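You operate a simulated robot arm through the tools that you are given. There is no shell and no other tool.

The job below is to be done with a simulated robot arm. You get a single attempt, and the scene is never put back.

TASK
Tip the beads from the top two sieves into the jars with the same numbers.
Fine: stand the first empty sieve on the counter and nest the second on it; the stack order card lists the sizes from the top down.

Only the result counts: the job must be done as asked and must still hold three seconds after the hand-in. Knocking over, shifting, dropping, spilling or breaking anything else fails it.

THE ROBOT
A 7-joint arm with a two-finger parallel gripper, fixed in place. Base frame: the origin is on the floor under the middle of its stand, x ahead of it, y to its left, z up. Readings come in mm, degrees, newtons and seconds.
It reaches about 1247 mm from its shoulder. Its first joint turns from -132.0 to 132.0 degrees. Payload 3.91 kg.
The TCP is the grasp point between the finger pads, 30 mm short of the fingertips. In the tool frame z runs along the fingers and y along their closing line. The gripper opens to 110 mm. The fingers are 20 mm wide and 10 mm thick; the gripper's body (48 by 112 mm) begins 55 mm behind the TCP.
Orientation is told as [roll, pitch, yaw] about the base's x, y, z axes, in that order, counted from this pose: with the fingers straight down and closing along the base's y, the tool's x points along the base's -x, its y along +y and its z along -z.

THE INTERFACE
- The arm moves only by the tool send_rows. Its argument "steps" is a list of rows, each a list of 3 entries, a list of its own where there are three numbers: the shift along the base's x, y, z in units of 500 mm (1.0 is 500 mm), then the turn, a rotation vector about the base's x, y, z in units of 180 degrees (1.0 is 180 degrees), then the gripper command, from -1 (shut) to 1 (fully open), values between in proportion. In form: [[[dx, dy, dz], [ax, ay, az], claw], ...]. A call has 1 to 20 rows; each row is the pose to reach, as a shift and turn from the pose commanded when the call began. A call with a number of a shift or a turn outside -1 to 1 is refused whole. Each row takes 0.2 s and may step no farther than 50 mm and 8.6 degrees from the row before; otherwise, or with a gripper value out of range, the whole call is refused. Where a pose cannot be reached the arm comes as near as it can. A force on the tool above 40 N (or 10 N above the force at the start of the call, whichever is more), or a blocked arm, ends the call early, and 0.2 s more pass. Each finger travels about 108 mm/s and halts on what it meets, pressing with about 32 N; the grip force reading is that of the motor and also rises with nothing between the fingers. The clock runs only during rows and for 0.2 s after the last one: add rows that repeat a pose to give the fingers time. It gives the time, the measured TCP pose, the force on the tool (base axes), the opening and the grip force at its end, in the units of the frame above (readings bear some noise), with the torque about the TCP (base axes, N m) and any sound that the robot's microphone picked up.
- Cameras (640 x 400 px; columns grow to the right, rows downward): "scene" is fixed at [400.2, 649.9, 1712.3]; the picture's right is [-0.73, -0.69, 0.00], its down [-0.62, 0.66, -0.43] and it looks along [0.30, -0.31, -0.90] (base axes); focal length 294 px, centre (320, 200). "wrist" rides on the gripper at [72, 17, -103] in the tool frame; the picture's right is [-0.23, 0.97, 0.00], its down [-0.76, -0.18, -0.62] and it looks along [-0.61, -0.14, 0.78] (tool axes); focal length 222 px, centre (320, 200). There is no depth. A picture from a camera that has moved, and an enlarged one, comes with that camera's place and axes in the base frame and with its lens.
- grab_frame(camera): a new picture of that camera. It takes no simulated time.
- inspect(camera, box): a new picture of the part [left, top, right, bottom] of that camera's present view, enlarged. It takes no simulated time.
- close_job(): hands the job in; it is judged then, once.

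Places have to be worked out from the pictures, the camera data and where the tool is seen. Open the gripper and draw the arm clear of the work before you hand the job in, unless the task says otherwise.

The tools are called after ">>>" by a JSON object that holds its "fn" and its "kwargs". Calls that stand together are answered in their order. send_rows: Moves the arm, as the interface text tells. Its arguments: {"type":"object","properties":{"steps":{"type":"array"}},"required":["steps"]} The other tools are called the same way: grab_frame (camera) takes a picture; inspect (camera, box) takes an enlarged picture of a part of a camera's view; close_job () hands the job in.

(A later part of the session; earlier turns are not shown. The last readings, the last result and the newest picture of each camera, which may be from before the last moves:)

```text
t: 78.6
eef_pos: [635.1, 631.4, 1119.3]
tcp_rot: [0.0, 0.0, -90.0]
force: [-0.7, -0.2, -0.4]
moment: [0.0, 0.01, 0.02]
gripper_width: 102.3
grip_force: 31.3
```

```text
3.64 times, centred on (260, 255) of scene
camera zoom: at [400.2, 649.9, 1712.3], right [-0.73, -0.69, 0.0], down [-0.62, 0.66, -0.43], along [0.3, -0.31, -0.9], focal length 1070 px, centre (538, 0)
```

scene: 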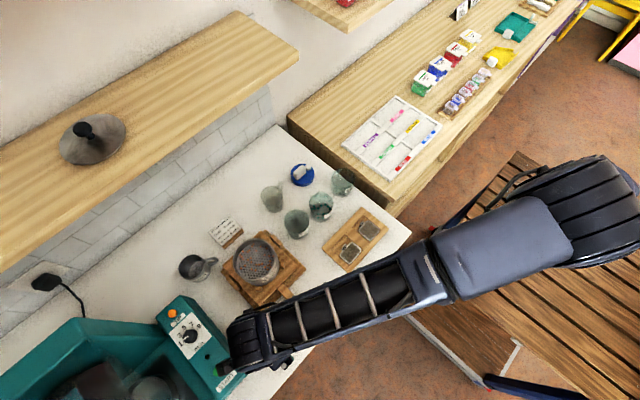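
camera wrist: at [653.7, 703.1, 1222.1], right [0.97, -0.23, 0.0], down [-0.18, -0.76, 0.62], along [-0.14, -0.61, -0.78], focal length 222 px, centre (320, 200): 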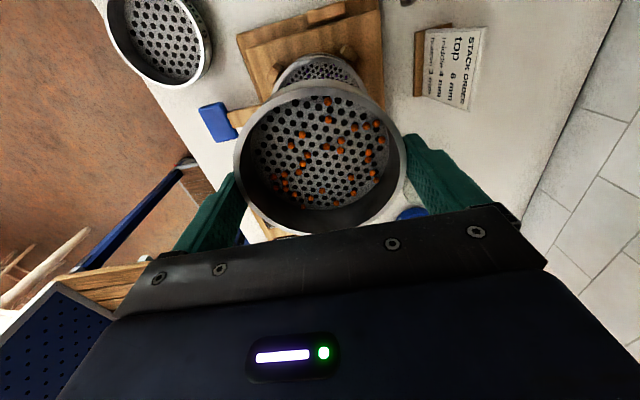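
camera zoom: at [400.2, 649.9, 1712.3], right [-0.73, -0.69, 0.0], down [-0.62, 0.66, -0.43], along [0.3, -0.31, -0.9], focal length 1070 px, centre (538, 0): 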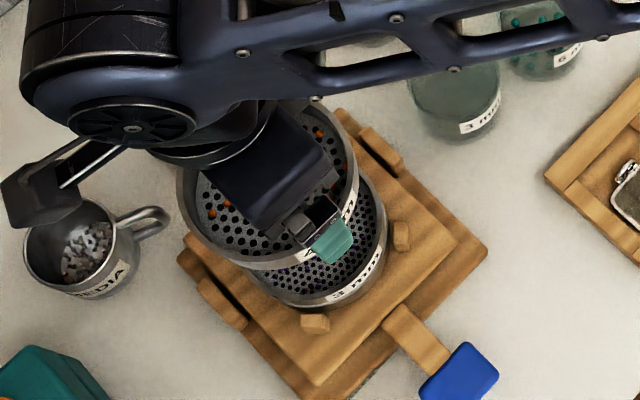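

The 4 mm sieve is clear with its beads, and the 3 mm sieve stays put. Before moving I'll refine jar 4's position from the scene camera.

>>> {"fn": "inspect", "kwargs": {"camera": "scene", "box": [280, 150, 370, 250]}}

>>> {"fn": "grab_frame", "kwargs": {"camera": "scene"}}

```text
4.00 times, centred on (325, 200) of scene
camera zoom: at [400.2, 649.9, 1712.3], right [-0.73, -0.69, 0.0], down [-0.62, 0.66, -0.43], along [0.3, -0.31, -0.9], focal length 1177 px, centre (300, 200)
```

zoom: 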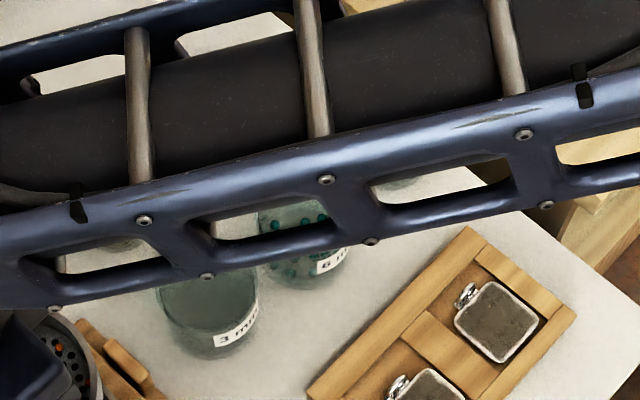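

```text
taken
```

scene: 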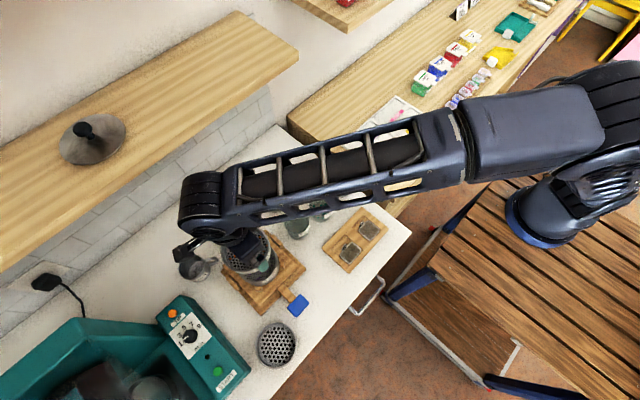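

The arm hides jar 4 from the scene camera. I'll carry the sieve level past jar 4 (to y≈232) so the wrist camera can see that jar's mouth directly and fix its centre.

>>> {"fn": "send_rows", "kwargs": {"steps": [[[0.0006, -0.016, 0], [0, 0, 0], -1], [[0.0015, -0.044, 0], [0, 0, 0], -1], [[0.0029, -0.084, 0], [0, 0, 0], -1], [[0.0046, -0.132, 0], [0, 0, 0], -1], [[0.0063, -0.18, 0], [0, 0, 0], -1], [[0.008, -0.228, 0], [0, 0, 0], -1], [[0.0097, -0.276, 0], [0, 0, 0], -1], [[0.0114, -0.324, 0], [0, 0, 0], -1], [[0.0131, -0.372, 0], [0, 0, 0], -1], [[0.0147, -0.42, 0], [0, 0, 0], -1], [[0.0164, -0.468, 0], [0, 0, 0], -1], [[0.0181, -0.516, 0], [0, 0, 0], -1], [[0.0198, -0.564, 0], [0, 0, 0], -1], [[0.0215, -0.612, 0], [0, 0, 0], -1], [[0.0232, -0.66, 0], [0, 0, 0], -1], [[0.0248, -0.708, 0], [0, 0, 0], -1], [[0.0262, -0.748, 0], [0, 0, 0], -1], [[0.0272, -0.776, 0], [0, 0, 0], -1], [[0.0278, -0.792, 0], [0, 0, 0], -1], [[0.028, -0.798, 0], [0, 0, 0], -1]]}}

>>> {"fn": "grab_frame", "kwargs": {"camera": "wrist"}}

>>> {"fn": "inspect", "kwargs": {"camera": "wrist", "box": [250, 0, 400, 100]}}

>>> {"fn": "inspect", "kwargs": {"camera": "scene", "box": [280, 130, 400, 240]}}

```text
t: 82.8
eef_pos: [650.1, 230.9, 1119.6]
tcp_rot: [0.1, 0.0, -89.9]
force: [0.5, 0.2, -1.1]
moment: [-0.01, 0.01, 0.0]
gripper_width: 101.9
grip_force: 31.7
```

```text
taken
camera wrist: at [667.8, 303.5, 1221.8], right [0.97, -0.23, 0.0], down [-0.18, -0.76, 0.62], along [-0.14, -0.61, -0.78], focal length 222 px, centre (320, 200)
```

wrist: 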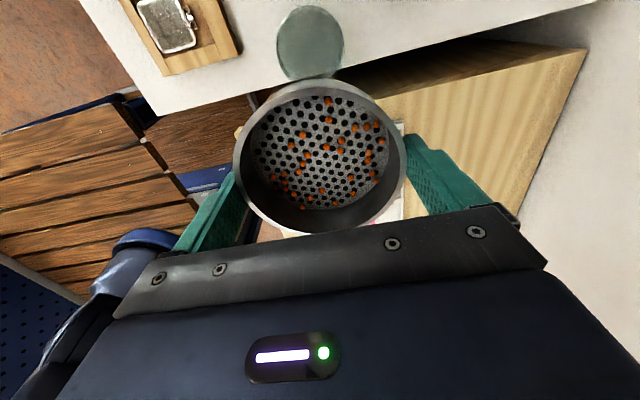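

```text
4.00 times, centred on (325, 50) of wrist
camera zoom: at [667.8, 303.5, 1221.8], right [0.97, -0.23, 0.0], down [-0.18, -0.76, 0.62], along [-0.14, -0.61, -0.78], focal length 888 px, centre (300, 800)
```

zoom: 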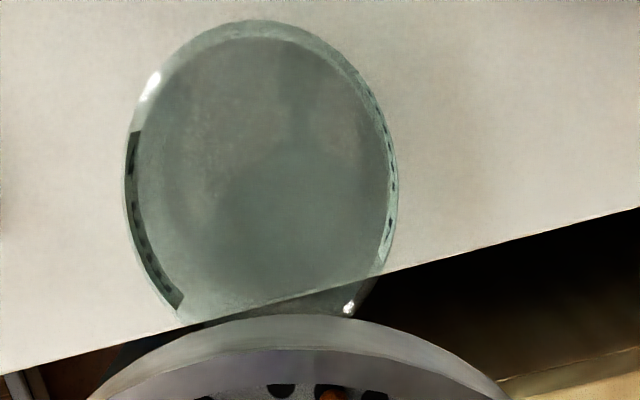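

```text
3.64 times, centred on (340, 185) of scene
camera zoom: at [400.2, 649.9, 1712.3], right [-0.73, -0.69, 0.0], down [-0.62, 0.66, -0.43], along [0.3, -0.31, -0.9], focal length 1070 px, centre (247, 254)
```

zoom: 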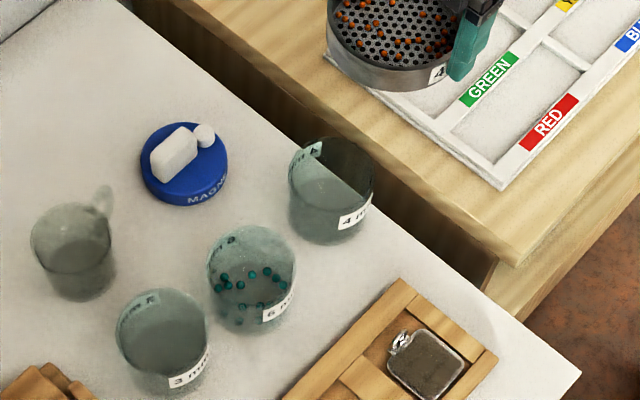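

Jar 4's mouth is centred at about (653, 284.5) from this near-vertical view. I'll step back to y≈311 and tilt slowly to 70° as before.

>>> {"fn": "send_rows", "kwargs": {"steps": [[[0.0005, 0.016, 0], [0, 0, 0], -1], [[0.0015, 0.048, 0], [0, 0, 0], -1], [[0.0025, 0.088, 0], [0, 0, 0], -1], [[0.0035, 0.128, 0], [0, 0, 0], -1], [[0.0042, 0.15, 0], [0, 0, 0], -1], [[0.0044, 0.16, 0], [0, 0, 0], -1], [[0.0044, 0.16, 0], [0, 0, 0], -1]]}}

>>> {"fn": "send_rows", "kwargs": {"steps": [[[0, 0, 0], [0.0217, 0, 0], -1], [[0, 0, 0], [0.0433, 0, 0], -1], [[0, 0, 0], [0.065, 0, 0], -1], [[0, 0, 0], [0.0867, 0, 0], -1], [[0, 0, 0], [0.1083, 0, 0], -1], [[0, 0, -0.01], [0.13, 0, 0], -1], [[0, 0, -0.02], [0.1517, 0, 0], -1], [[0, 0, -0.03], [0.1733, 0, 0], -1], [[0, 0, -0.04], [0.195, 0, 0], -1], [[0, 0, -0.05], [0.2167, 0, 0], -1], [[0, 0, -0.06], [0.2383, 0, 0], -1], [[0, 0, -0.07], [0.26, 0, 0], -1], [[0, 0, -0.08], [0.2817, 0, 0], -1], [[0, 0, -0.09], [0.3033, 0, 0], -1], [[0, 0, -0.1], [0.325, 0, 0], -1], [[0, -0.006, -0.11], [0.3467, 0, 0], -1], [[0, -0.012, -0.12], [0.3683, 0, 0], -1], [[0, -0.019, -0.13], [0.389, 0, 0], -1], [[0, -0.019, -0.13], [0.389, 0, 0], -1]]}}

>>> {"fn": "grab_frame", "kwargs": {"camera": "wrist"}}

>>> {"fn": "inspect", "kwargs": {"camera": "scene", "box": [280, 110, 400, 240]}}

```text
t: 84.4
eef_pos: [651.4, 311.2, 1119.5]
tcp_rot: [0.1, 0.0, -90.0]
force: [0.1, -1.2, -0.3]
moment: [-0.02, 0.0, 0.0]
gripper_width: 101.7
grip_force: 32.4
```

```text
t: 88.4
eef_pos: [651.9, 301.5, 1055.5]
tcp_rot: [0.1, 70.0, -89.9]
force: [0.3, 1.0, 0.0]
moment: [0.0, 0.02, 0.01]
gripper_width: 101.8
grip_force: 32.0
```

```text
taken
camera wrist: at [669.8, 229.2, 1156.9], right [0.97, -0.08, -0.21], down [-0.18, -0.85, -0.5], along [-0.14, 0.53, -0.84], focal length 222 px, centre (320, 200)
```

wrist: 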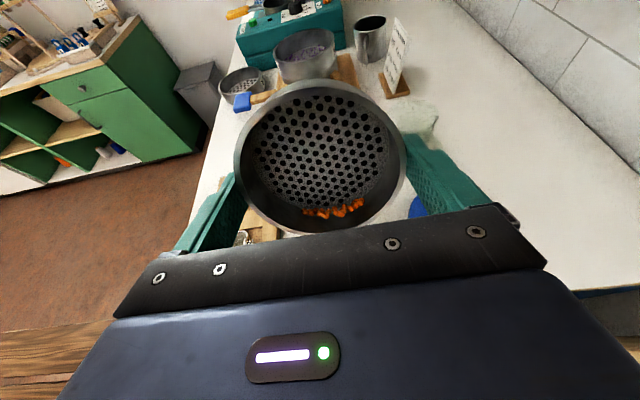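

```text
3.08 times, centred on (340, 175) of scene
camera zoom: at [400.2, 649.9, 1712.3], right [-0.73, -0.69, 0.0], down [-0.62, 0.66, -0.43], along [0.3, -0.31, -0.9], focal length 905 px, centre (258, 277)
```

zoom: 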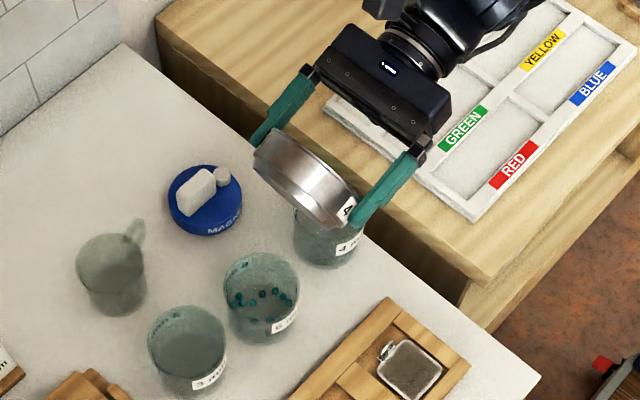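

The beads are pooled at the low wall above jar 4. I'll tilt on to 84° while lowering the lip to about 30 mm over the rim, then pour slowly to 98°.

>>> {"fn": "send_rows", "kwargs": {"steps": [[[0, -0.00343, -0.0079], [0.0111, 0, 0], -1], [[0, -0.00686, -0.0159], [0.0222, 0, 0], -1], [[0, -0.01029, -0.0238], [0.0333, 0, 0], -1], [[0, -0.01371, -0.0318], [0.0444, 0, 0], -1], [[0, -0.01714, -0.0397], [0.0556, 0, 0], -1], [[0, -0.02057, -0.0477], [0.0667, 0, 0], -1], [[0, -0.024, -0.0556], [0.0778, 0, 0], -1], [[0, -0.024, -0.0556], [0.0778, 0, 0], -1]]}}

>>> {"fn": "inspect", "kwargs": {"camera": "scene", "box": [280, 110, 400, 240]}}

>>> {"fn": "grab_frame", "kwargs": {"camera": "wrist"}}

```text
t: 90.2
eef_pos: [651.1, 289.1, 1026.8]
tcp_rot: [0.4, 84.0, -89.7]
force: [0.0, 1.1, -0.9]
moment: [-0.03, 0.04, 0.0]
gripper_width: 101.3
grip_force: 32.5
```

```text
3.08 times, centred on (340, 175) of scene
camera zoom: at [400.2, 649.9, 1712.3], right [-0.73, -0.69, 0.0], down [-0.62, 0.66, -0.43], along [0.3, -0.31, -0.9], focal length 905 px, centre (258, 277)
```

zoom: 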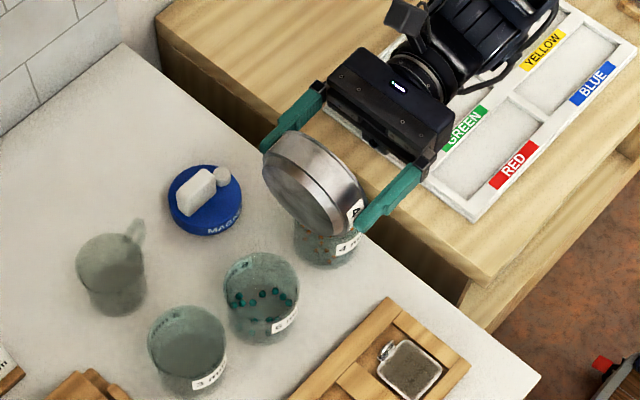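

```text
taken
camera wrist: at [669.9, 194.3, 1108.9], right [0.97, -0.02, -0.23], down [-0.18, -0.7, -0.69], along [-0.14, 0.71, -0.69], focal length 222 px, centre (320, 200)
```

wrist: 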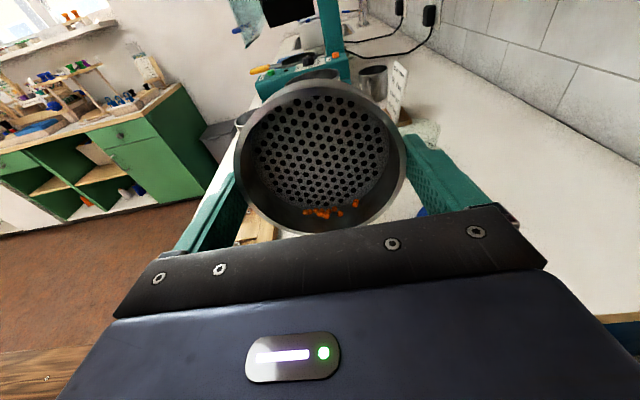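

It looks as if some orange beads may already be in jar 4, so I'll zoom in to check the sieve's angle in the grip.

>>> {"fn": "inspect", "kwargs": {"camera": "wrist", "box": [210, 50, 440, 230]}}

>>> {"fn": "inspect", "kwargs": {"camera": "scene", "box": [310, 140, 370, 210]}}

```text
2.22 times, centred on (325, 140) of wrist
camera zoom: at [669.9, 194.3, 1108.9], right [0.97, -0.02, -0.23], down [-0.18, -0.7, -0.69], along [-0.14, 0.71, -0.69], focal length 494 px, centre (309, 333)
```

zoom: 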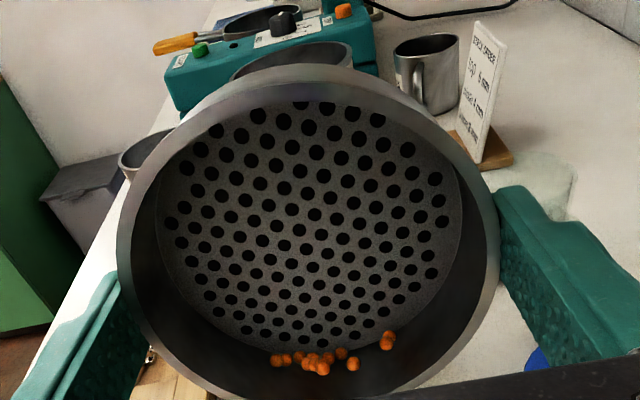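

```text
5.71 times, centred on (340, 175) of scene
camera zoom: at [400.2, 649.9, 1712.3], right [-0.73, -0.69, 0.0], down [-0.62, 0.66, -0.43], along [0.3, -0.31, -0.9], focal length 1681 px, centre (206, 343)
```

zoom: 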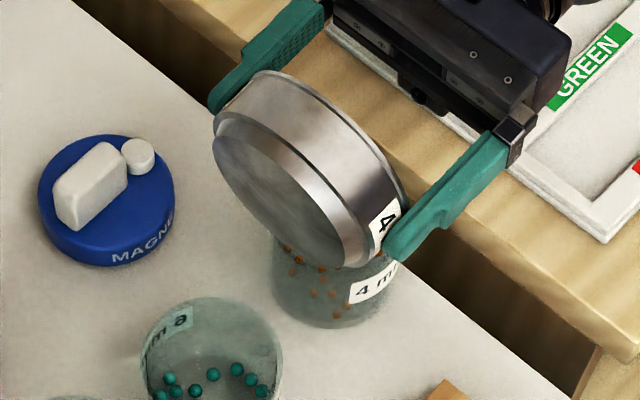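

Some beads have already dropped into jar 4 and none are visible outside it; the sieve hasn't rotated in the grip. I'll continue the slow pour.

>>> {"fn": "send_rows", "kwargs": {"steps": [[[0, -0.0017, -0.0004], [0.0056, 0, 0], -1], [[0, -0.0034, -0.0008], [0.0111, 0, 0], -1], [[0, -0.0051, -0.0012], [0.0167, 0, 0], -1], [[0, -0.0068, -0.0016], [0.0222, 0, 0], -1], [[0, -0.0086, -0.002], [0.0278, 0, 0], -1], [[0, -0.0103, -0.0024], [0.0333, 0, 0], -1], [[0, -0.012, -0.0028], [0.0389, 0, 0], -1], [[0, -0.0137, -0.0032], [0.0444, 0, 0], -1], [[0, -0.0154, -0.0036], [0.05, 0, 0], -1], [[0, -0.0171, -0.004], [0.0556, 0, 0], -1], [[0, -0.0188, -0.0046], [0.0611, 0, 0], -1], [[0, -0.0205, -0.0052], [0.0667, 0, 0], -1], [[0, -0.0222, -0.0058], [0.0722, 0, 0], -1], [[0, -0.0239, -0.0064], [0.0778, 0, 0], -1], [[0, -0.0256, -0.007], [0.0833, 0, 0], -1], [[0, -0.0273, -0.0076], [0.0889, 0, 0], -1], [[0, -0.029, -0.0082], [0.0944, 0, 0], -1], [[0, -0.0307, -0.0088], [0.1, 0, 0], -1], [[0, -0.0324, -0.0094], [0.1056, 0, 0], -1], [[0, -0.0341, -0.01], [0.1111, 0, 0], -1]]}}

>>> {"fn": "inspect", "kwargs": {"camera": "wrist", "box": [210, 50, 440, 230]}}

>>> {"fn": "inspect", "kwargs": {"camera": "scene", "box": [310, 140, 370, 210]}}

```text
t: 94.4
eef_pos: [651.3, 272.0, 1021.7]
tcp_rot: [179.9, 76.0, 89.9]
force: [0.0, -0.2, -0.8]
moment: [-0.07, 0.0, 0.0]
gripper_width: 101.3
grip_force: 32.5
```

```text
2.22 times, centred on (325, 140) of wrist
camera zoom: at [670.2, 154.8, 1065.9], right [0.97, 0.06, -0.22], down [-0.18, -0.42, -0.89], along [-0.14, 0.91, -0.4], focal length 494 px, centre (309, 333)
```

zoom: 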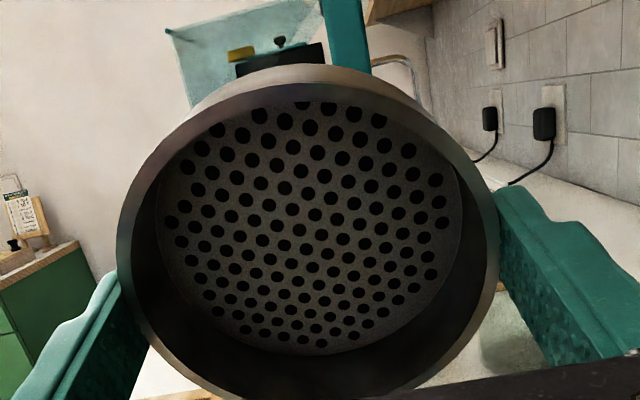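

```text
5.71 times, centred on (340, 175) of scene
camera zoom: at [400.2, 649.9, 1712.3], right [-0.73, -0.69, 0.0], down [-0.62, 0.66, -0.43], along [0.3, -0.31, -0.9], focal length 1681 px, centre (206, 343)
```

zoom: 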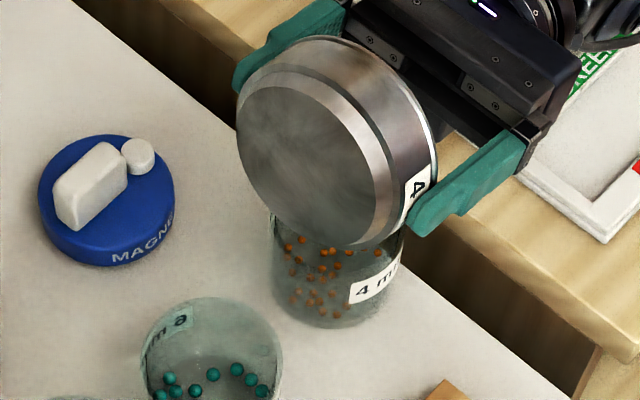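

The 4 mm sieve is empty and jar 4 holds the orange beads. I'll pause briefly, then rise and rotate back upright.

>>> {"fn": "send_rows", "kwargs": {"steps": [[[0, 0, 0], [0, 0, 0], -1], [[0, 0, 0], [0, 0, 0], -1], [[0, 0, 0.03], [0, 0, 0], -1], [[0, 0, 0.08], [0, 0, 0], -1], [[0, 0, 0.13], [-0.03, 0, 0], -1], [[0, 0, 0.17], [-0.07, 0, 0], -1], [[0, 0, 0.196], [-0.11, 0, 0], -1], [[0, 0, 0.196], [-0.155, 0, 0], -1], [[0, 0, 0.196], [-0.2, 0, 0], -1], [[0, 0, 0.196], [-0.245, 0, 0], -1], [[0, 0, 0.196], [-0.29, 0, 0], -1], [[0, 0, 0.196], [-0.335, 0, 0], -1], [[0, 0, 0.196], [-0.38, 0, 0], -1], [[0, 0, 0.196], [-0.425, 0, 0], -1], [[0, 0, 0.196], [-0.47, 0, 0], -1], [[0, 0, 0.196], [-0.515, 0, 0], -1], [[0, 0, 0.196], [-0.555, 0, 0], -1], [[0, 0, 0.196], [-0.5779, 0, 0], -1], [[0, 0, 0.196], [-0.5779, 0, 0], -1]]}}

>>> {"fn": "grab_frame", "kwargs": {"camera": "wrist"}}

>>> {"fn": "inspect", "kwargs": {"camera": "scene", "box": [260, 130, 400, 250]}}

```text
t: 98.4
eef_pos: [651.2, 272.0, 1119.6]
tcp_rot: [0.0, 0.0, -90.0]
force: [0.6, 0.2, -0.7]
moment: [-0.01, 0.01, 0.01]
gripper_width: 100.7
grip_force: 32.0
```

```text
taken
camera wrist: at [670.1, 345.0, 1221.9], right [0.97, -0.23, 0.0], down [-0.18, -0.76, 0.62], along [-0.14, -0.61, -0.78], focal length 222 px, centre (320, 200)
```

wrist: 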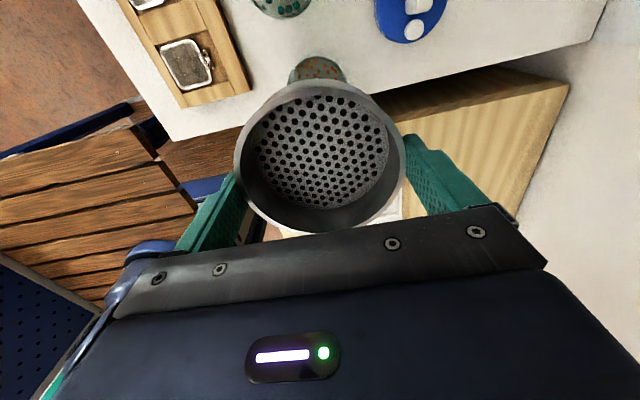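

```text
3.33 times, centred on (330, 190) of scene
camera zoom: at [400.2, 649.9, 1712.3], right [-0.73, -0.69, 0.0], down [-0.62, 0.66, -0.43], along [0.3, -0.31, -0.9], focal length 981 px, centre (287, 233)
```

zoom: 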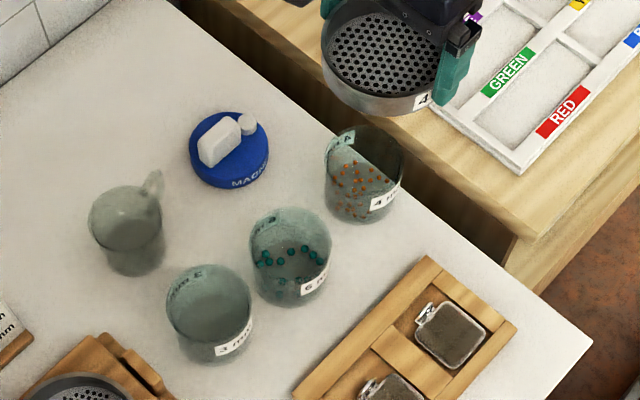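

Both jars look right and the sieve is empty. The finger width has crept from 102.8 to 100.7 mm, so I'll check how the sieve sits in the grip.

>>> {"fn": "inspect", "kwargs": {"camera": "wrist", "box": [210, 50, 440, 230]}}

>>> {"fn": "inspect", "kwargs": {"camera": "wrist", "box": [210, 140, 280, 230]}}

>>> {"fn": "inspect", "kwargs": {"camera": "wrist", "box": [360, 100, 440, 220]}}

>>> {"fn": "inspect", "kwargs": {"camera": "scene", "box": [325, 110, 395, 170]}}

```text
2.22 times, centred on (325, 140) of wrist
camera zoom: at [670.1, 345.0, 1221.9], right [0.97, -0.23, 0.0], down [-0.18, -0.76, 0.62], along [-0.14, -0.61, -0.78], focal length 494 px, centre (309, 333)
```

zoom: 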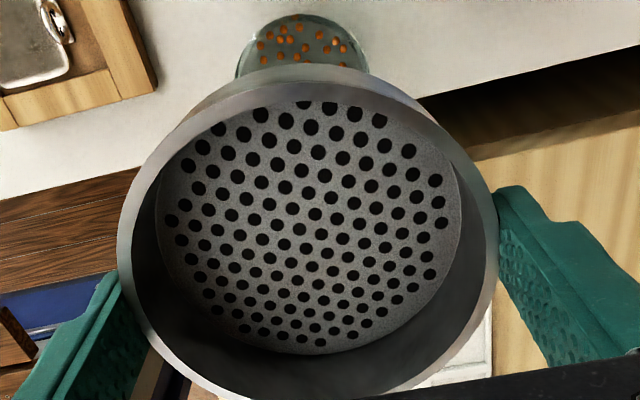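

```text
4.44 times, centred on (245, 185) of wrist
camera zoom: at [670.1, 345.0, 1221.9], right [0.97, -0.23, 0.0], down [-0.18, -0.76, 0.62], along [-0.14, -0.61, -0.78], focal length 987 px, centre (653, 267)
```

zoom: 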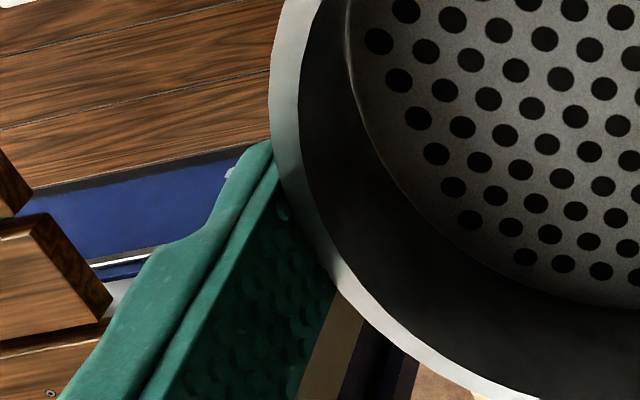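

```text
3.33 times, centred on (400, 160) of wrist
camera zoom: at [670.1, 345.0, 1221.9], right [0.97, -0.23, 0.0], down [-0.18, -0.76, 0.62], along [-0.14, -0.61, -0.78], focal length 740 px, centre (53, 333)
```

zoom: 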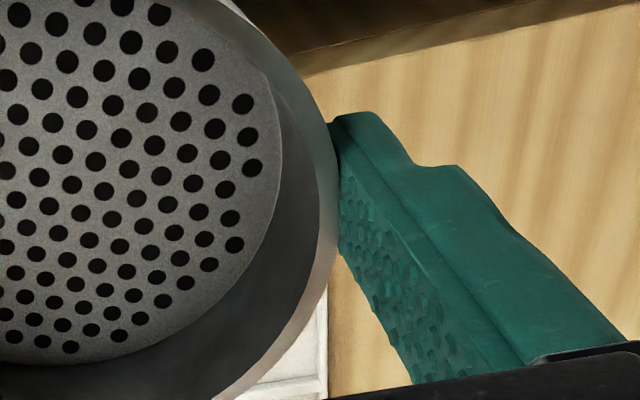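

```text
6.67 times, centred on (360, 140) of scene
camera zoom: at [400.2, 649.9, 1712.3], right [-0.73, -0.69, 0.0], down [-0.62, 0.66, -0.43], along [0.3, -0.31, -0.9], focal length 1961 px, centre (53, 600)
```

zoom: 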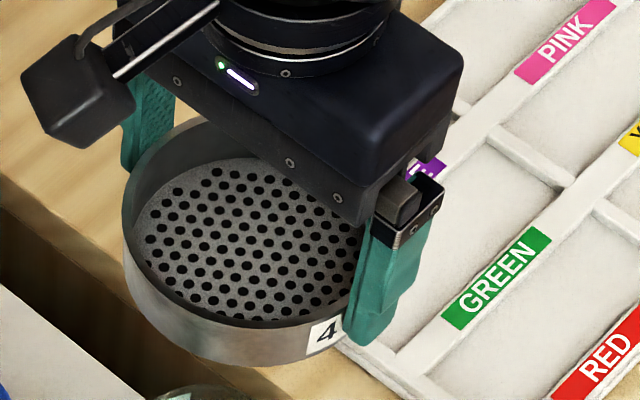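

The grip is intact and the sieve's position in the fingers is unchanged. I'll carry it over to above the 6 mm sieve at (471, 730), staying high.

>>> {"fn": "send_rows", "kwargs": {"steps": [[[-0.013, 0.0327, 0], [0, 0, 0], -1], [[-0.039, 0.098, 0], [0, 0, 0], -1], [[-0.065, 0.1633, 0], [0, 0, 0], -1], [[-0.091, 0.2286, 0], [0, 0, 0], -1], [[-0.1171, 0.2939, 0], [0, 0, 0], -1], [[-0.1431, 0.3592, 0], [0, 0, 0], -1], [[-0.1691, 0.4245, 0], [0, 0, 0], -1], [[-0.1951, 0.4899, 0], [0, 0, 0], -1], [[-0.2211, 0.5552, 0], [0, 0, 0], -1], [[-0.2471, 0.6205, 0], [0, 0, 0], -1], [[-0.2732, 0.6858, 0], [0, 0, 0], -1], [[-0.2992, 0.7511, 0], [0, 0, 0], -1], [[-0.3252, 0.8164, 0], [0, 0, 0], -1], [[-0.349, 0.876, 0], [0, 0, 0], -1], [[-0.3642, 0.9144, 0], [0, 0, 0], -1], [[-0.3642, 0.9144, 0], [0, 0, 0], -1], [[-0.3642, 0.9144, 0], [0, 0, 0], -1]]}}

>>> {"fn": "grab_frame", "kwargs": {"camera": "wrist"}}

>>> {"fn": "grab_frame", "kwargs": {"camera": "scene"}}

```text
t: 102.0
eef_pos: [468.9, 729.6, 1119.2]
tcp_rot: [-0.1, 0.0, -89.9]
force: [-0.4, 0.2, -0.7]
moment: [0.01, -0.03, -0.01]
gripper_width: 100.8
grip_force: 32.6
```

```text
taken
camera wrist: at [486.9, 801.7, 1221.2], right [0.97, -0.23, 0.0], down [-0.18, -0.76, 0.62], along [-0.14, -0.61, -0.78], focal length 222 px, centre (320, 200)
```

wrist: 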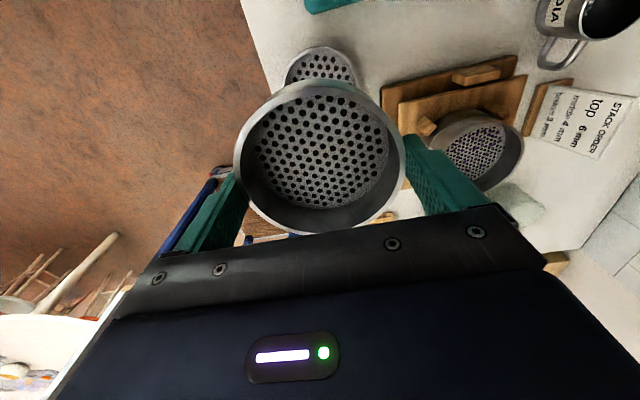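

```text
taken
```

scene: 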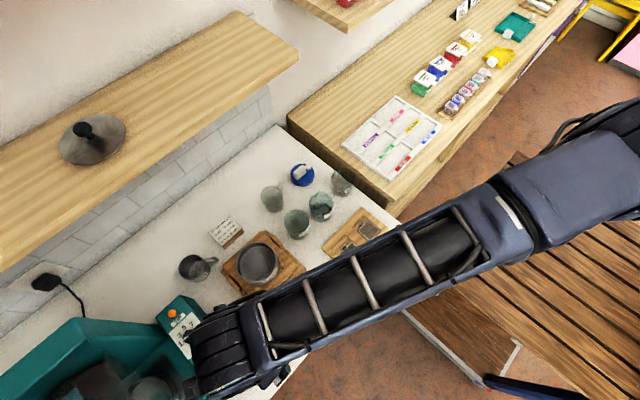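

The hand is above the 6 mm sieve, off by about (-1.1, -0.5) mm from the release position. I'll correct that and descend to roughly 15 mm above first contact.

>>> {"fn": "send_rows", "kwargs": {"steps": [[[0.0022, 0.001, -0.03], [0, 0, 0], -1], [[0.0022, 0.001, -0.08], [0, 0, 0], -1], [[0.0022, 0.001, -0.13], [0, 0, 0], -1], [[0.0022, 0.001, -0.18], [0, 0, 0], -1], [[0.0022, 0.001, -0.22], [0, 0, 0], -1], [[0.0022, 0.001, -0.25], [0, 0, 0], -1], [[0.0022, 0.001, -0.27], [0, 0, 0], -1], [[0.0022, 0.001, -0.28], [0, 0, 0], -1], [[0.0022, 0.001, -0.28], [0, 0, 0], -1]]}}

>>> {"fn": "inspect", "kwargs": {"camera": "wrist", "box": [210, 30, 440, 230]}}

>>> {"fn": "inspect", "kwargs": {"camera": "scene", "box": [220, 310, 320, 390]}}

```text
t: 104.0
eef_pos: [471.4, 730.5, 979.5]
tcp_rot: [0.0, 0.0, -90.0]
force: [0.3, 0.5, -1.4]
moment: [-0.02, -0.01, -0.01]
gripper_width: 100.7
grip_force: 31.3
```

```text
2.00 times, centred on (325, 130) of wrist
camera zoom: at [488.9, 802.5, 1081.9], right [0.97, -0.23, 0.0], down [-0.18, -0.76, 0.62], along [-0.14, -0.61, -0.78], focal length 444 px, centre (310, 340)
```

zoom: 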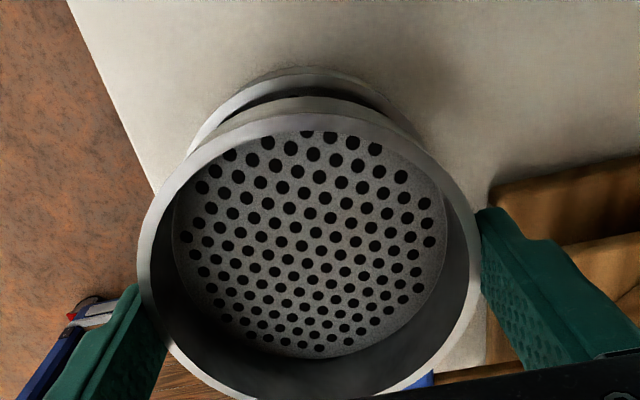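

```text
5.00 times, centred on (270, 350) of scene
camera zoom: at [400.2, 649.9, 1712.3], right [-0.73, -0.69, 0.0], down [-0.62, 0.66, -0.43], along [0.3, -0.31, -0.9], focal length 1471 px, centre (570, -550)
```

zoom: 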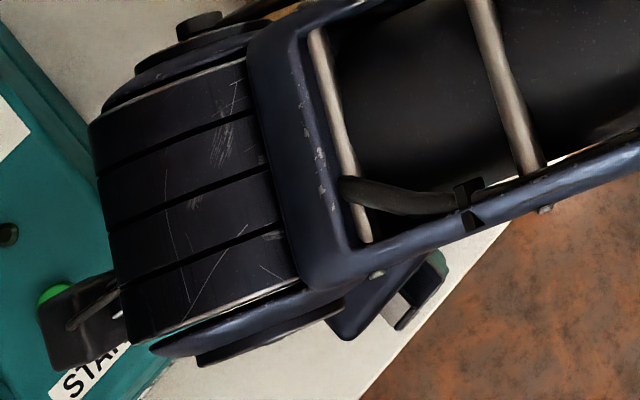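

The camera reads about 0.8 mm past the release x. I'll make a fine correction and re-read the pose a couple of times to gauge reading noise.

>>> {"fn": "send_rows", "kwargs": {"steps": [[[-0.0014, -0.0006, -0.01], [0, 0, 0], -1], [[-0.0014, -0.0006, -0.014], [0, 0, 0], -1], [[-0.0014, -0.0006, -0.014], [0, 0, 0], -1]]}}

>>> {"fn": "inspect", "kwargs": {"camera": "wrist", "box": [260, 40, 400, 130]}}

>>> {"fn": "inspect", "kwargs": {"camera": "wrist", "box": [210, 30, 440, 230]}}

>>> {"fn": "inspect", "kwargs": {"camera": "wrist", "box": [250, 50, 320, 130]}}

```text
t: 104.8
eef_pos: [470.9, 731.0, 972.5]
tcp_rot: [0.0, -0.2, -90.0]
force: [-0.7, 0.7, 0.3]
moment: [0.0, 0.01, 0.03]
gripper_width: 100.4
grip_force: 31.7
```

```text
4.44 times, centred on (330, 85) of wrist
camera zoom: at [488.1, 802.4, 1074.6], right [0.97, -0.23, 0.0], down [-0.18, -0.76, 0.62], along [-0.14, -0.61, -0.78], focal length 987 px, centre (276, 711)
```

zoom: 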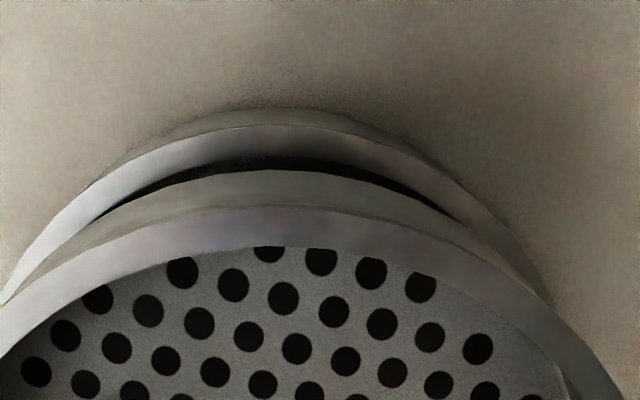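

```text
2.00 times, centred on (325, 130) of wrist
camera zoom: at [488.1, 802.4, 1074.6], right [0.97, -0.23, 0.0], down [-0.18, -0.76, 0.62], along [-0.14, -0.61, -0.78], focal length 444 px, centre (310, 340)
```

zoom: 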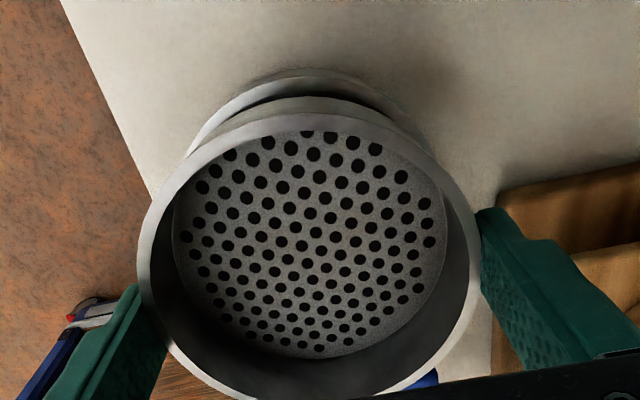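

```text
5.00 times, centred on (285, 90) of wrist
camera zoom: at [488.1, 802.4, 1074.6], right [0.97, -0.23, 0.0], down [-0.18, -0.76, 0.62], along [-0.14, -0.61, -0.78], focal length 1111 px, centre (495, 750)
```

zoom: 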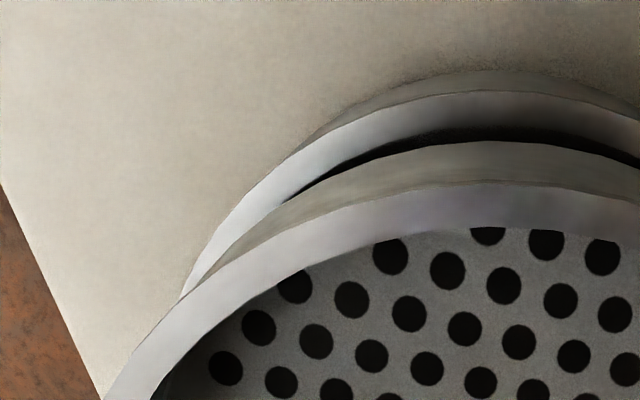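

Camera pose now matches the release pose to within about 0.2 mm. I'll lower in small steps toward nesting, reading the force each time.

>>> {"fn": "send_rows", "kwargs": {"steps": [[[0, 0, -0.006], [0, 0, 0], -1], [[0, 0, -0.012], [0, 0, 0], -1], [[0, 0, -0.016], [0, 0, 0], -1], [[0, 0, -0.016], [0, 0, 0], -1]]}}

>>> {"fn": "send_rows", "kwargs": {"steps": [[[0, 0, -0.003], [0, 0, 0], -1], [[0, 0, -0.006], [0, 0, 0], -1], [[0, 0, -0.006], [0, 0, 0], -1]]}}

>>> {"fn": "inspect", "kwargs": {"camera": "wrist", "box": [260, 40, 400, 130]}}

```text
t: 105.8
eef_pos: [470.3, 729.7, 963.3]
tcp_rot: [0.0, -0.1, -89.9]
force: [0.1, 0.0, -0.9]
moment: [0.04, 0.02, -0.01]
gripper_width: 100.6
grip_force: 31.8
```

```text
t: 106.6
eef_pos: [468.8, 731.0, 962.3]
tcp_rot: [0.0, -0.1, -89.9]
force: [0.1, -0.7, -1.7]
moment: [-0.01, 0.01, 0.02]
gripper_width: 100.3
grip_force: 32.1
```

```text
4.44 times, centred on (330, 85) of wrist
camera zoom: at [487.6, 802.5, 1063.7], right [0.97, -0.23, 0.0], down [-0.18, -0.76, 0.62], along [-0.14, -0.61, -0.78], focal length 987 px, centre (276, 711)
```

zoom: 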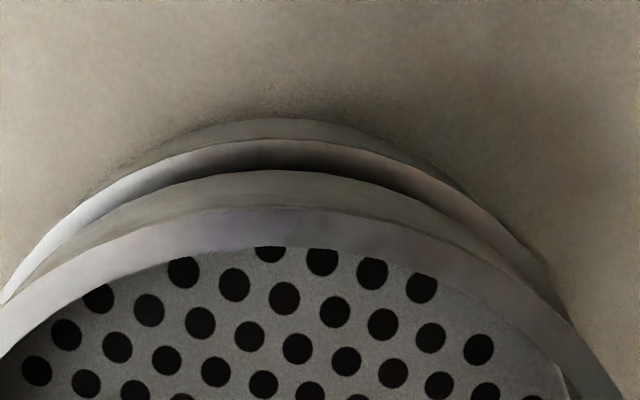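

No contact yet at TCP z≈961; x drifted about -0.5 mm. I'll correct that and keep lowering 1–2 mm at a time.

>>> {"fn": "send_rows", "kwargs": {"steps": [[[0.001, 0, -0.002], [0, 0, 0], -1], [[0.001, 0, -0.004], [0, 0, 0], -1], [[0.001, 0, -0.004], [0, 0, 0], -1]]}}

>>> {"fn": "send_rows", "kwargs": {"steps": [[[0, 0, -0.002], [0, 0, 0], -1], [[0, 0, -0.004], [0, 0, 0], -1], [[0, 0, -0.004], [0, 0, 0], -1]]}}

>>> {"fn": "inspect", "kwargs": {"camera": "wrist", "box": [260, 40, 400, 130]}}

```text
t: 107.4
eef_pos: [469.5, 730.4, 960.4]
tcp_rot: [0.0, 0.0, -90.1]
force: [0.2, 0.5, -1.0]
moment: [0.0, -0.03, 0.0]
gripper_width: 100.7
grip_force: 32.1
```

```text
t: 108.2
eef_pos: [470.2, 731.1, 957.9]
tcp_rot: [0.0, -0.1, -90.0]
force: [-0.3, 0.3, -0.7]
moment: [0.0, -0.02, -0.02]
gripper_width: 100.1
grip_force: 31.8
```

```text
4.44 times, centred on (330, 85) of wrist
camera zoom: at [488.3, 802.4, 1060.1], right [0.97, -0.23, 0.0], down [-0.18, -0.76, 0.62], along [-0.14, -0.61, -0.78], focal length 987 px, centre (276, 711)
```

zoom: 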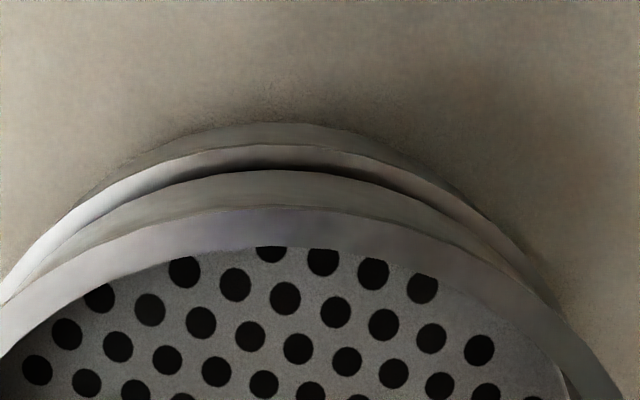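

Still free at TCP z≈957 with x and y on target. Continuing down.

>>> {"fn": "send_rows", "kwargs": {"steps": [[[0, 0, -0.002], [0, 0, 0], -1], [[0, 0, -0.004], [0, 0, 0], -1], [[0, 0, -0.004], [0, 0, 0], -1]]}}

>>> {"fn": "send_rows", "kwargs": {"steps": [[[0, 0, -0.002], [0, 0, 0], -1], [[0, 0, -0.004], [0, 0, 0], -1], [[0, 0, -0.004], [0, 0, 0], -1]]}}

>>> {"fn": "inspect", "kwargs": {"camera": "wrist", "box": [260, 40, 400, 130]}}

```text
t: 109.0
eef_pos: [469.6, 730.0, 955.4]
tcp_rot: [-0.1, -0.1, -89.9]
force: [0.2, 0.4, 0.1]
moment: [0.0, -0.03, -0.05]
gripper_width: 100.7
grip_force: 31.4
```

```text
t: 109.8
eef_pos: [469.2, 729.7, 952.7]
tcp_rot: [0.0, 0.0, -89.9]
force: [-0.7, 0.5, 1.6]
moment: [-0.02, -0.12, 0.06]
gripper_width: 100.4
grip_force: 32.0
```

```text
4.44 times, centred on (330, 85) of wrist
camera zoom: at [488.3, 802.6, 1056.0], right [0.97, -0.23, 0.0], down [-0.18, -0.76, 0.62], along [-0.14, -0.61, -0.78], focal length 987 px, centre (276, 711)
```

zoom: 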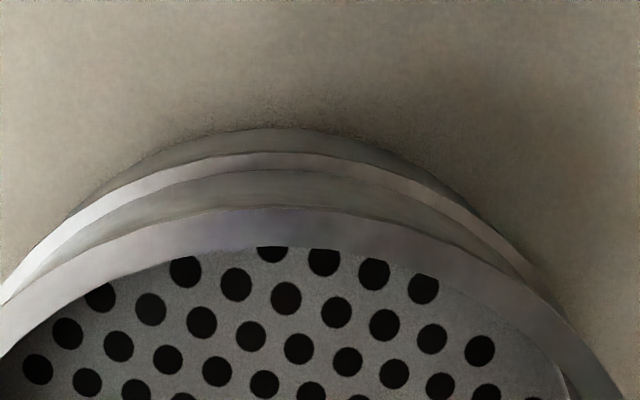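

A slight force and torque appear at TCP z≈953, close to the expected seating height of about 950. I'll go on in 1 mm steps.

>>> {"fn": "send_rows", "kwargs": {"steps": [[[0, 0, -0.001], [0, 0, 0], -1], [[0, 0, -0.002], [0, 0, 0], -1], [[0, 0, -0.002], [0, 0, 0], -1]]}}

>>> {"fn": "send_rows", "kwargs": {"steps": [[[0, 0, -0.001], [0, 0, 0], -1], [[0, 0, -0.002], [0, 0, 0], -1], [[0, 0, -0.002], [0, 0, 0], -1]]}}

>>> {"fn": "inspect", "kwargs": {"camera": "wrist", "box": [260, 40, 400, 130]}}

```text
t: 110.6
eef_pos: [470.5, 730.6, 953.1]
tcp_rot: [0.0, 0.0, -89.8]
force: [0.4, 0.7, 12.5]
moment: [-0.09, -0.31, 0.09]
gripper_width: 100.1
grip_force: 32.0
```

```text
t: 111.4
eef_pos: [469.0, 729.6, 952.2]
tcp_rot: [0.1, 0.1, -90.0]
force: [0.9, 3.6, 25.8]
moment: [0.09, -0.07, 0.4]
gripper_width: 100.0
grip_force: 32.4
```

```text
4.44 times, centred on (330, 85) of wrist
camera zoom: at [488.1, 802.2, 1055.2], right [0.97, -0.23, 0.0], down [-0.18, -0.76, 0.62], along [-0.14, -0.61, -0.78], focal length 987 px, centre (276, 711)
```

zoom: 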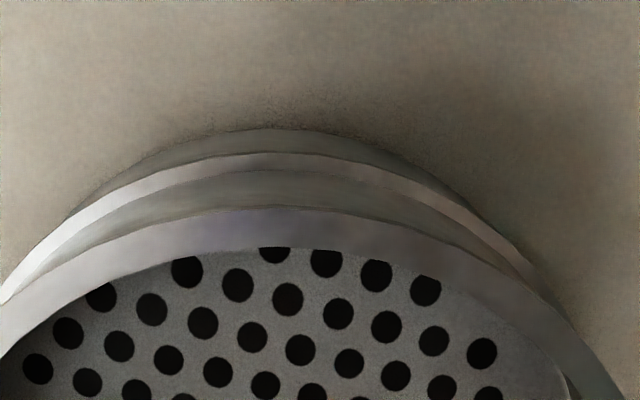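

The force rose to 26 N at TCP z≈952, close to the expected seated height. I'll compare this view with the same crop taken when the 4 mm sieve sat nested in the original stack.

>>> {"fn": "inspect", "kwargs": {"camera": "wrist", "box": [210, 50, 440, 230]}}

>>> {"fn": "inspect", "kwargs": {"camera": "scene", "box": [230, 320, 310, 390]}}

```text
2.22 times, centred on (325, 140) of wrist
camera zoom: at [488.1, 802.2, 1055.2], right [0.97, -0.23, 0.0], down [-0.18, -0.76, 0.62], along [-0.14, -0.61, -0.78], focal length 494 px, centre (309, 333)
```

zoom: 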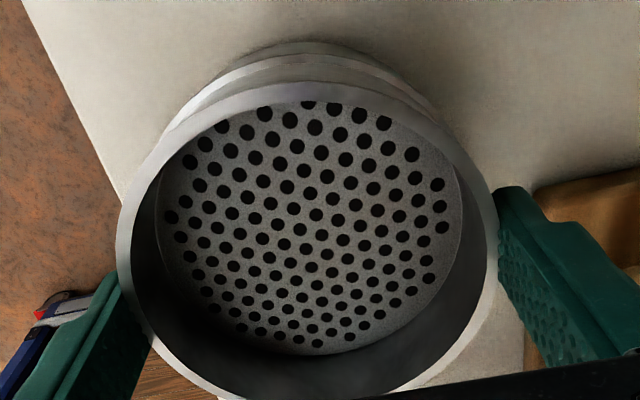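

```text
5.71 times, centred on (270, 355) of scene
camera zoom: at [400.2, 649.9, 1712.3], right [-0.73, -0.69, 0.0], down [-0.62, 0.66, -0.43], along [0.3, -0.31, -0.9], focal length 1681 px, centre (606, -686)
```

zoom: 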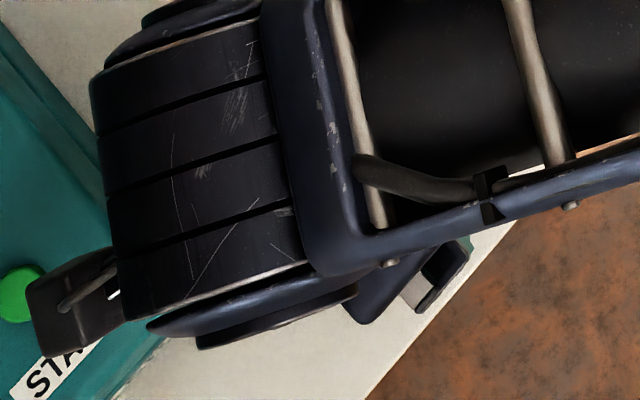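

The contact height is about 27.5–29 mm above the first sieve's counter contact, which matches one nested pitch (27 mm) rather than skirt-on-rim, so it is seated. I'll relax the push a little and release.

>>> {"fn": "send_rows", "kwargs": {"steps": [[[0, 0, 0.001], [0, 0, 0], -1], [[0, 0, 0.001], [0, 0, 0], 0.8], [[0, 0, 0.001], [0, 0, 0], 1], [[0, 0, 0.001], [0, 0, 0], 1], [[0, 0, 0.001], [0, 0, 0], 1]]}}

>>> {"fn": "inspect", "kwargs": {"camera": "wrist", "box": [210, 50, 440, 230]}}

```text
t: 112.6
eef_pos: [469.2, 729.6, 951.0]
tcp_rot: [0.0, -0.1, -89.9]
force: [0.4, -1.1, -0.7]
moment: [-0.02, -0.01, 0.03]
gripper_width: 109.9
grip_force: 0.1
```

```text
2.22 times, centred on (325, 140) of wrist
camera zoom: at [488.4, 802.2, 1054.0], right [0.97, -0.23, 0.0], down [-0.18, -0.76, 0.62], along [-0.14, -0.61, -0.78], focal length 494 px, centre (309, 333)
```

zoom: 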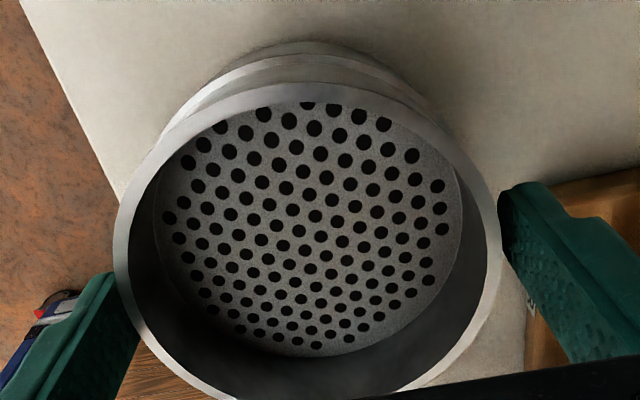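

Released with both fingers fully open. I'll retreat straight up slowly so nothing is dragged.

>>> {"fn": "send_rows", "kwargs": {"steps": [[[0, 0, 0.006], [0, 0, 0], 1], [[0, 0, 0.014], [0, 0, 0], 1], [[0, 0, 0.024], [0, 0, 0], 1], [[0, 0, 0.036], [0, 0, 0], 1], [[0, 0, 0.05], [0, 0, 0], 1], [[0, 0, 0.07], [0, 0, 0], 1], [[0, 0, 0.1], [0, 0, 0], 1], [[0, 0, 0.15], [0, 0, 0], 1], [[0, 0, 0.2], [0, 0, 0], 1], [[0, 0, 0.25], [0, 0, 0], 1], [[0, 0, 0.25], [0, 0, 0], 1]]}}

>>> {"fn": "grab_frame", "kwargs": {"camera": "wrist"}}

>>> {"fn": "inspect", "kwargs": {"camera": "wrist", "box": [240, 20, 420, 180]}}

```text
t: 115.0
eef_pos: [470.5, 729.3, 1077.7]
tcp_rot: [0.0, -0.1, -90.0]
force: [0.6, -0.1, 0.0]
moment: [0.0, 0.02, 0.01]
gripper_width: 110.0
grip_force: 0.1
```

```text
taken
camera wrist: at [488.7, 802.4, 1179.5], right [0.97, -0.23, 0.0], down [-0.18, -0.76, 0.62], along [-0.14, -0.61, -0.78], focal length 222 px, centre (320, 200)
```

wrist: 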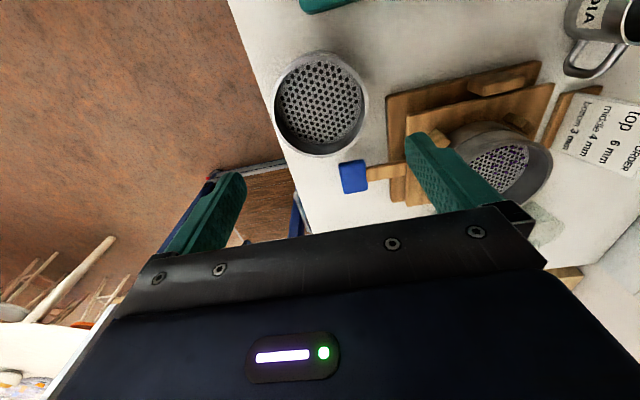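

```text
2.50 times, centred on (330, 100) of wrist
camera zoom: at [488.7, 802.4, 1179.5], right [0.97, -0.23, 0.0], down [-0.18, -0.76, 0.62], along [-0.14, -0.61, -0.78], focal length 555 px, centre (295, 450)
```

zoom: 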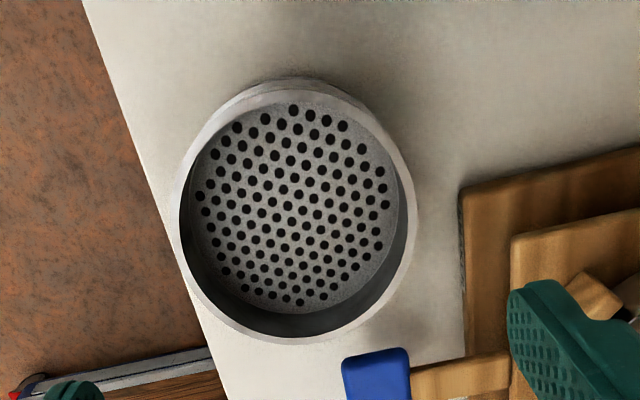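

The two sieves look concentric from above. I'll verify the nesting from the side: back off toward the robot, turn to yaw 0 and pitch the camera level.

>>> {"fn": "send_rows", "kwargs": {"steps": [[[-0.02, 0, 0.06], [0, 0, 0.0], 1], [[-0.06, 0, 0.1], [0, 0, 0.045], 1], [[-0.1, 0, 0.12], [0, 0, 0.09], 1], [[-0.14, 0, 0.12], [0, 0, 0.135], 1], [[-0.18, 0, 0.12], [0, 0, 0.18], 1], [[-0.22, 0, 0.12], [0, 0, 0.225], 1], [[-0.25, 0, 0.12], [0, 0, 0.27], 1], [[-0.26, 0, 0.12], [0, 0, 0.315], 1], [[-0.26, 0, 0.12], [0, 0, 0.36], 1], [[-0.26, 0, 0.12], [0, 0, 0.405], 1], [[-0.26, 0, 0.12], [0, 0, 0.45], 1], [[-0.26, 0, 0.12], [0, 0, 0.495], 1], [[-0.26, 0, 0.12], [0, 0, 0.5], 1], [[-0.26, 0, 0.12], [0, 0, 0.5], 1]]}}

>>> {"fn": "send_rows", "kwargs": {"steps": [[[0, 0, -0.03], [0, -0.042, 0], 1], [[0, 0, -0.07], [0, -0.084, 0], 1], [[0, 0, -0.11], [0, -0.126, 0], 1], [[0, 0, -0.15], [0, -0.168, 0], 1], [[0, 0, -0.19], [0, -0.21, 0], 1], [[0, 0, -0.23], [0, -0.252, 0], 1], [[0, 0, -0.27], [0, -0.294, 0], 1], [[0, 0, -0.31], [0, -0.333, 0], 1], [[0, 0, -0.35], [0, -0.333, 0], 1], [[0, 0, -0.35], [0, -0.333, 0], 1]]}}

>>> {"fn": "grab_frame", "kwargs": {"camera": "wrist"}}

>>> {"fn": "inspect", "kwargs": {"camera": "wrist", "box": [230, 60, 430, 220]}}

```text
t: 118.0
eef_pos: [339.0, 730.0, 1137.1]
tcp_rot: [0.0, 0.0, 0.1]
force: [-0.5, -0.2, 0.3]
moment: [0.04, -0.05, -0.04]
gripper_width: 110.0
grip_force: 0.1
```

```text
t: 120.2
eef_pos: [340.3, 729.5, 962.2]
tcp_rot: [0.0, -59.9, 0.1]
force: [0.1, 0.6, -0.1]
moment: [0.02, 0.01, -0.01]
gripper_width: 109.9
grip_force: 0.1
```

```text
taken
camera wrist: at [215.9, 746.6, 949.9], right [0.11, 0.97, 0.2], down [-0.16, -0.18, 0.97], along [0.98, -0.14, 0.13], focal length 222 px, centre (320, 200)
```

wrist: 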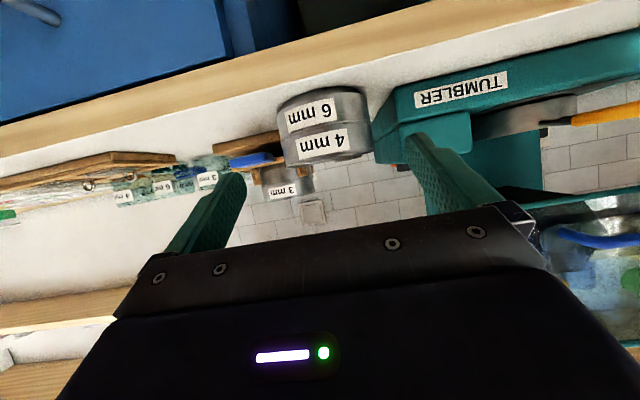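

```text
2.50 times, centred on (330, 140) of wrist
camera zoom: at [215.9, 746.6, 949.9], right [0.11, 0.97, 0.2], down [-0.16, -0.18, 0.97], along [0.98, -0.14, 0.13], focal length 555 px, centre (295, 350)
```

zoom: 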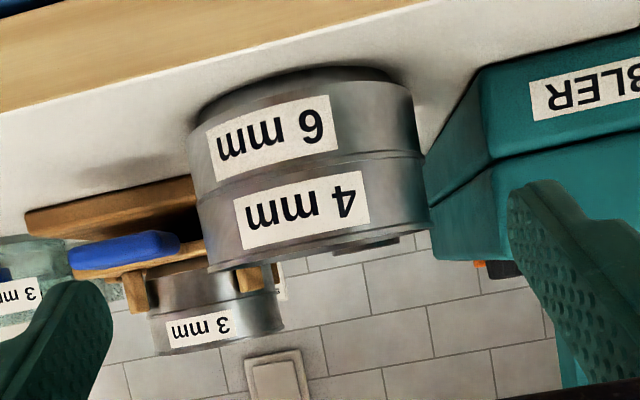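

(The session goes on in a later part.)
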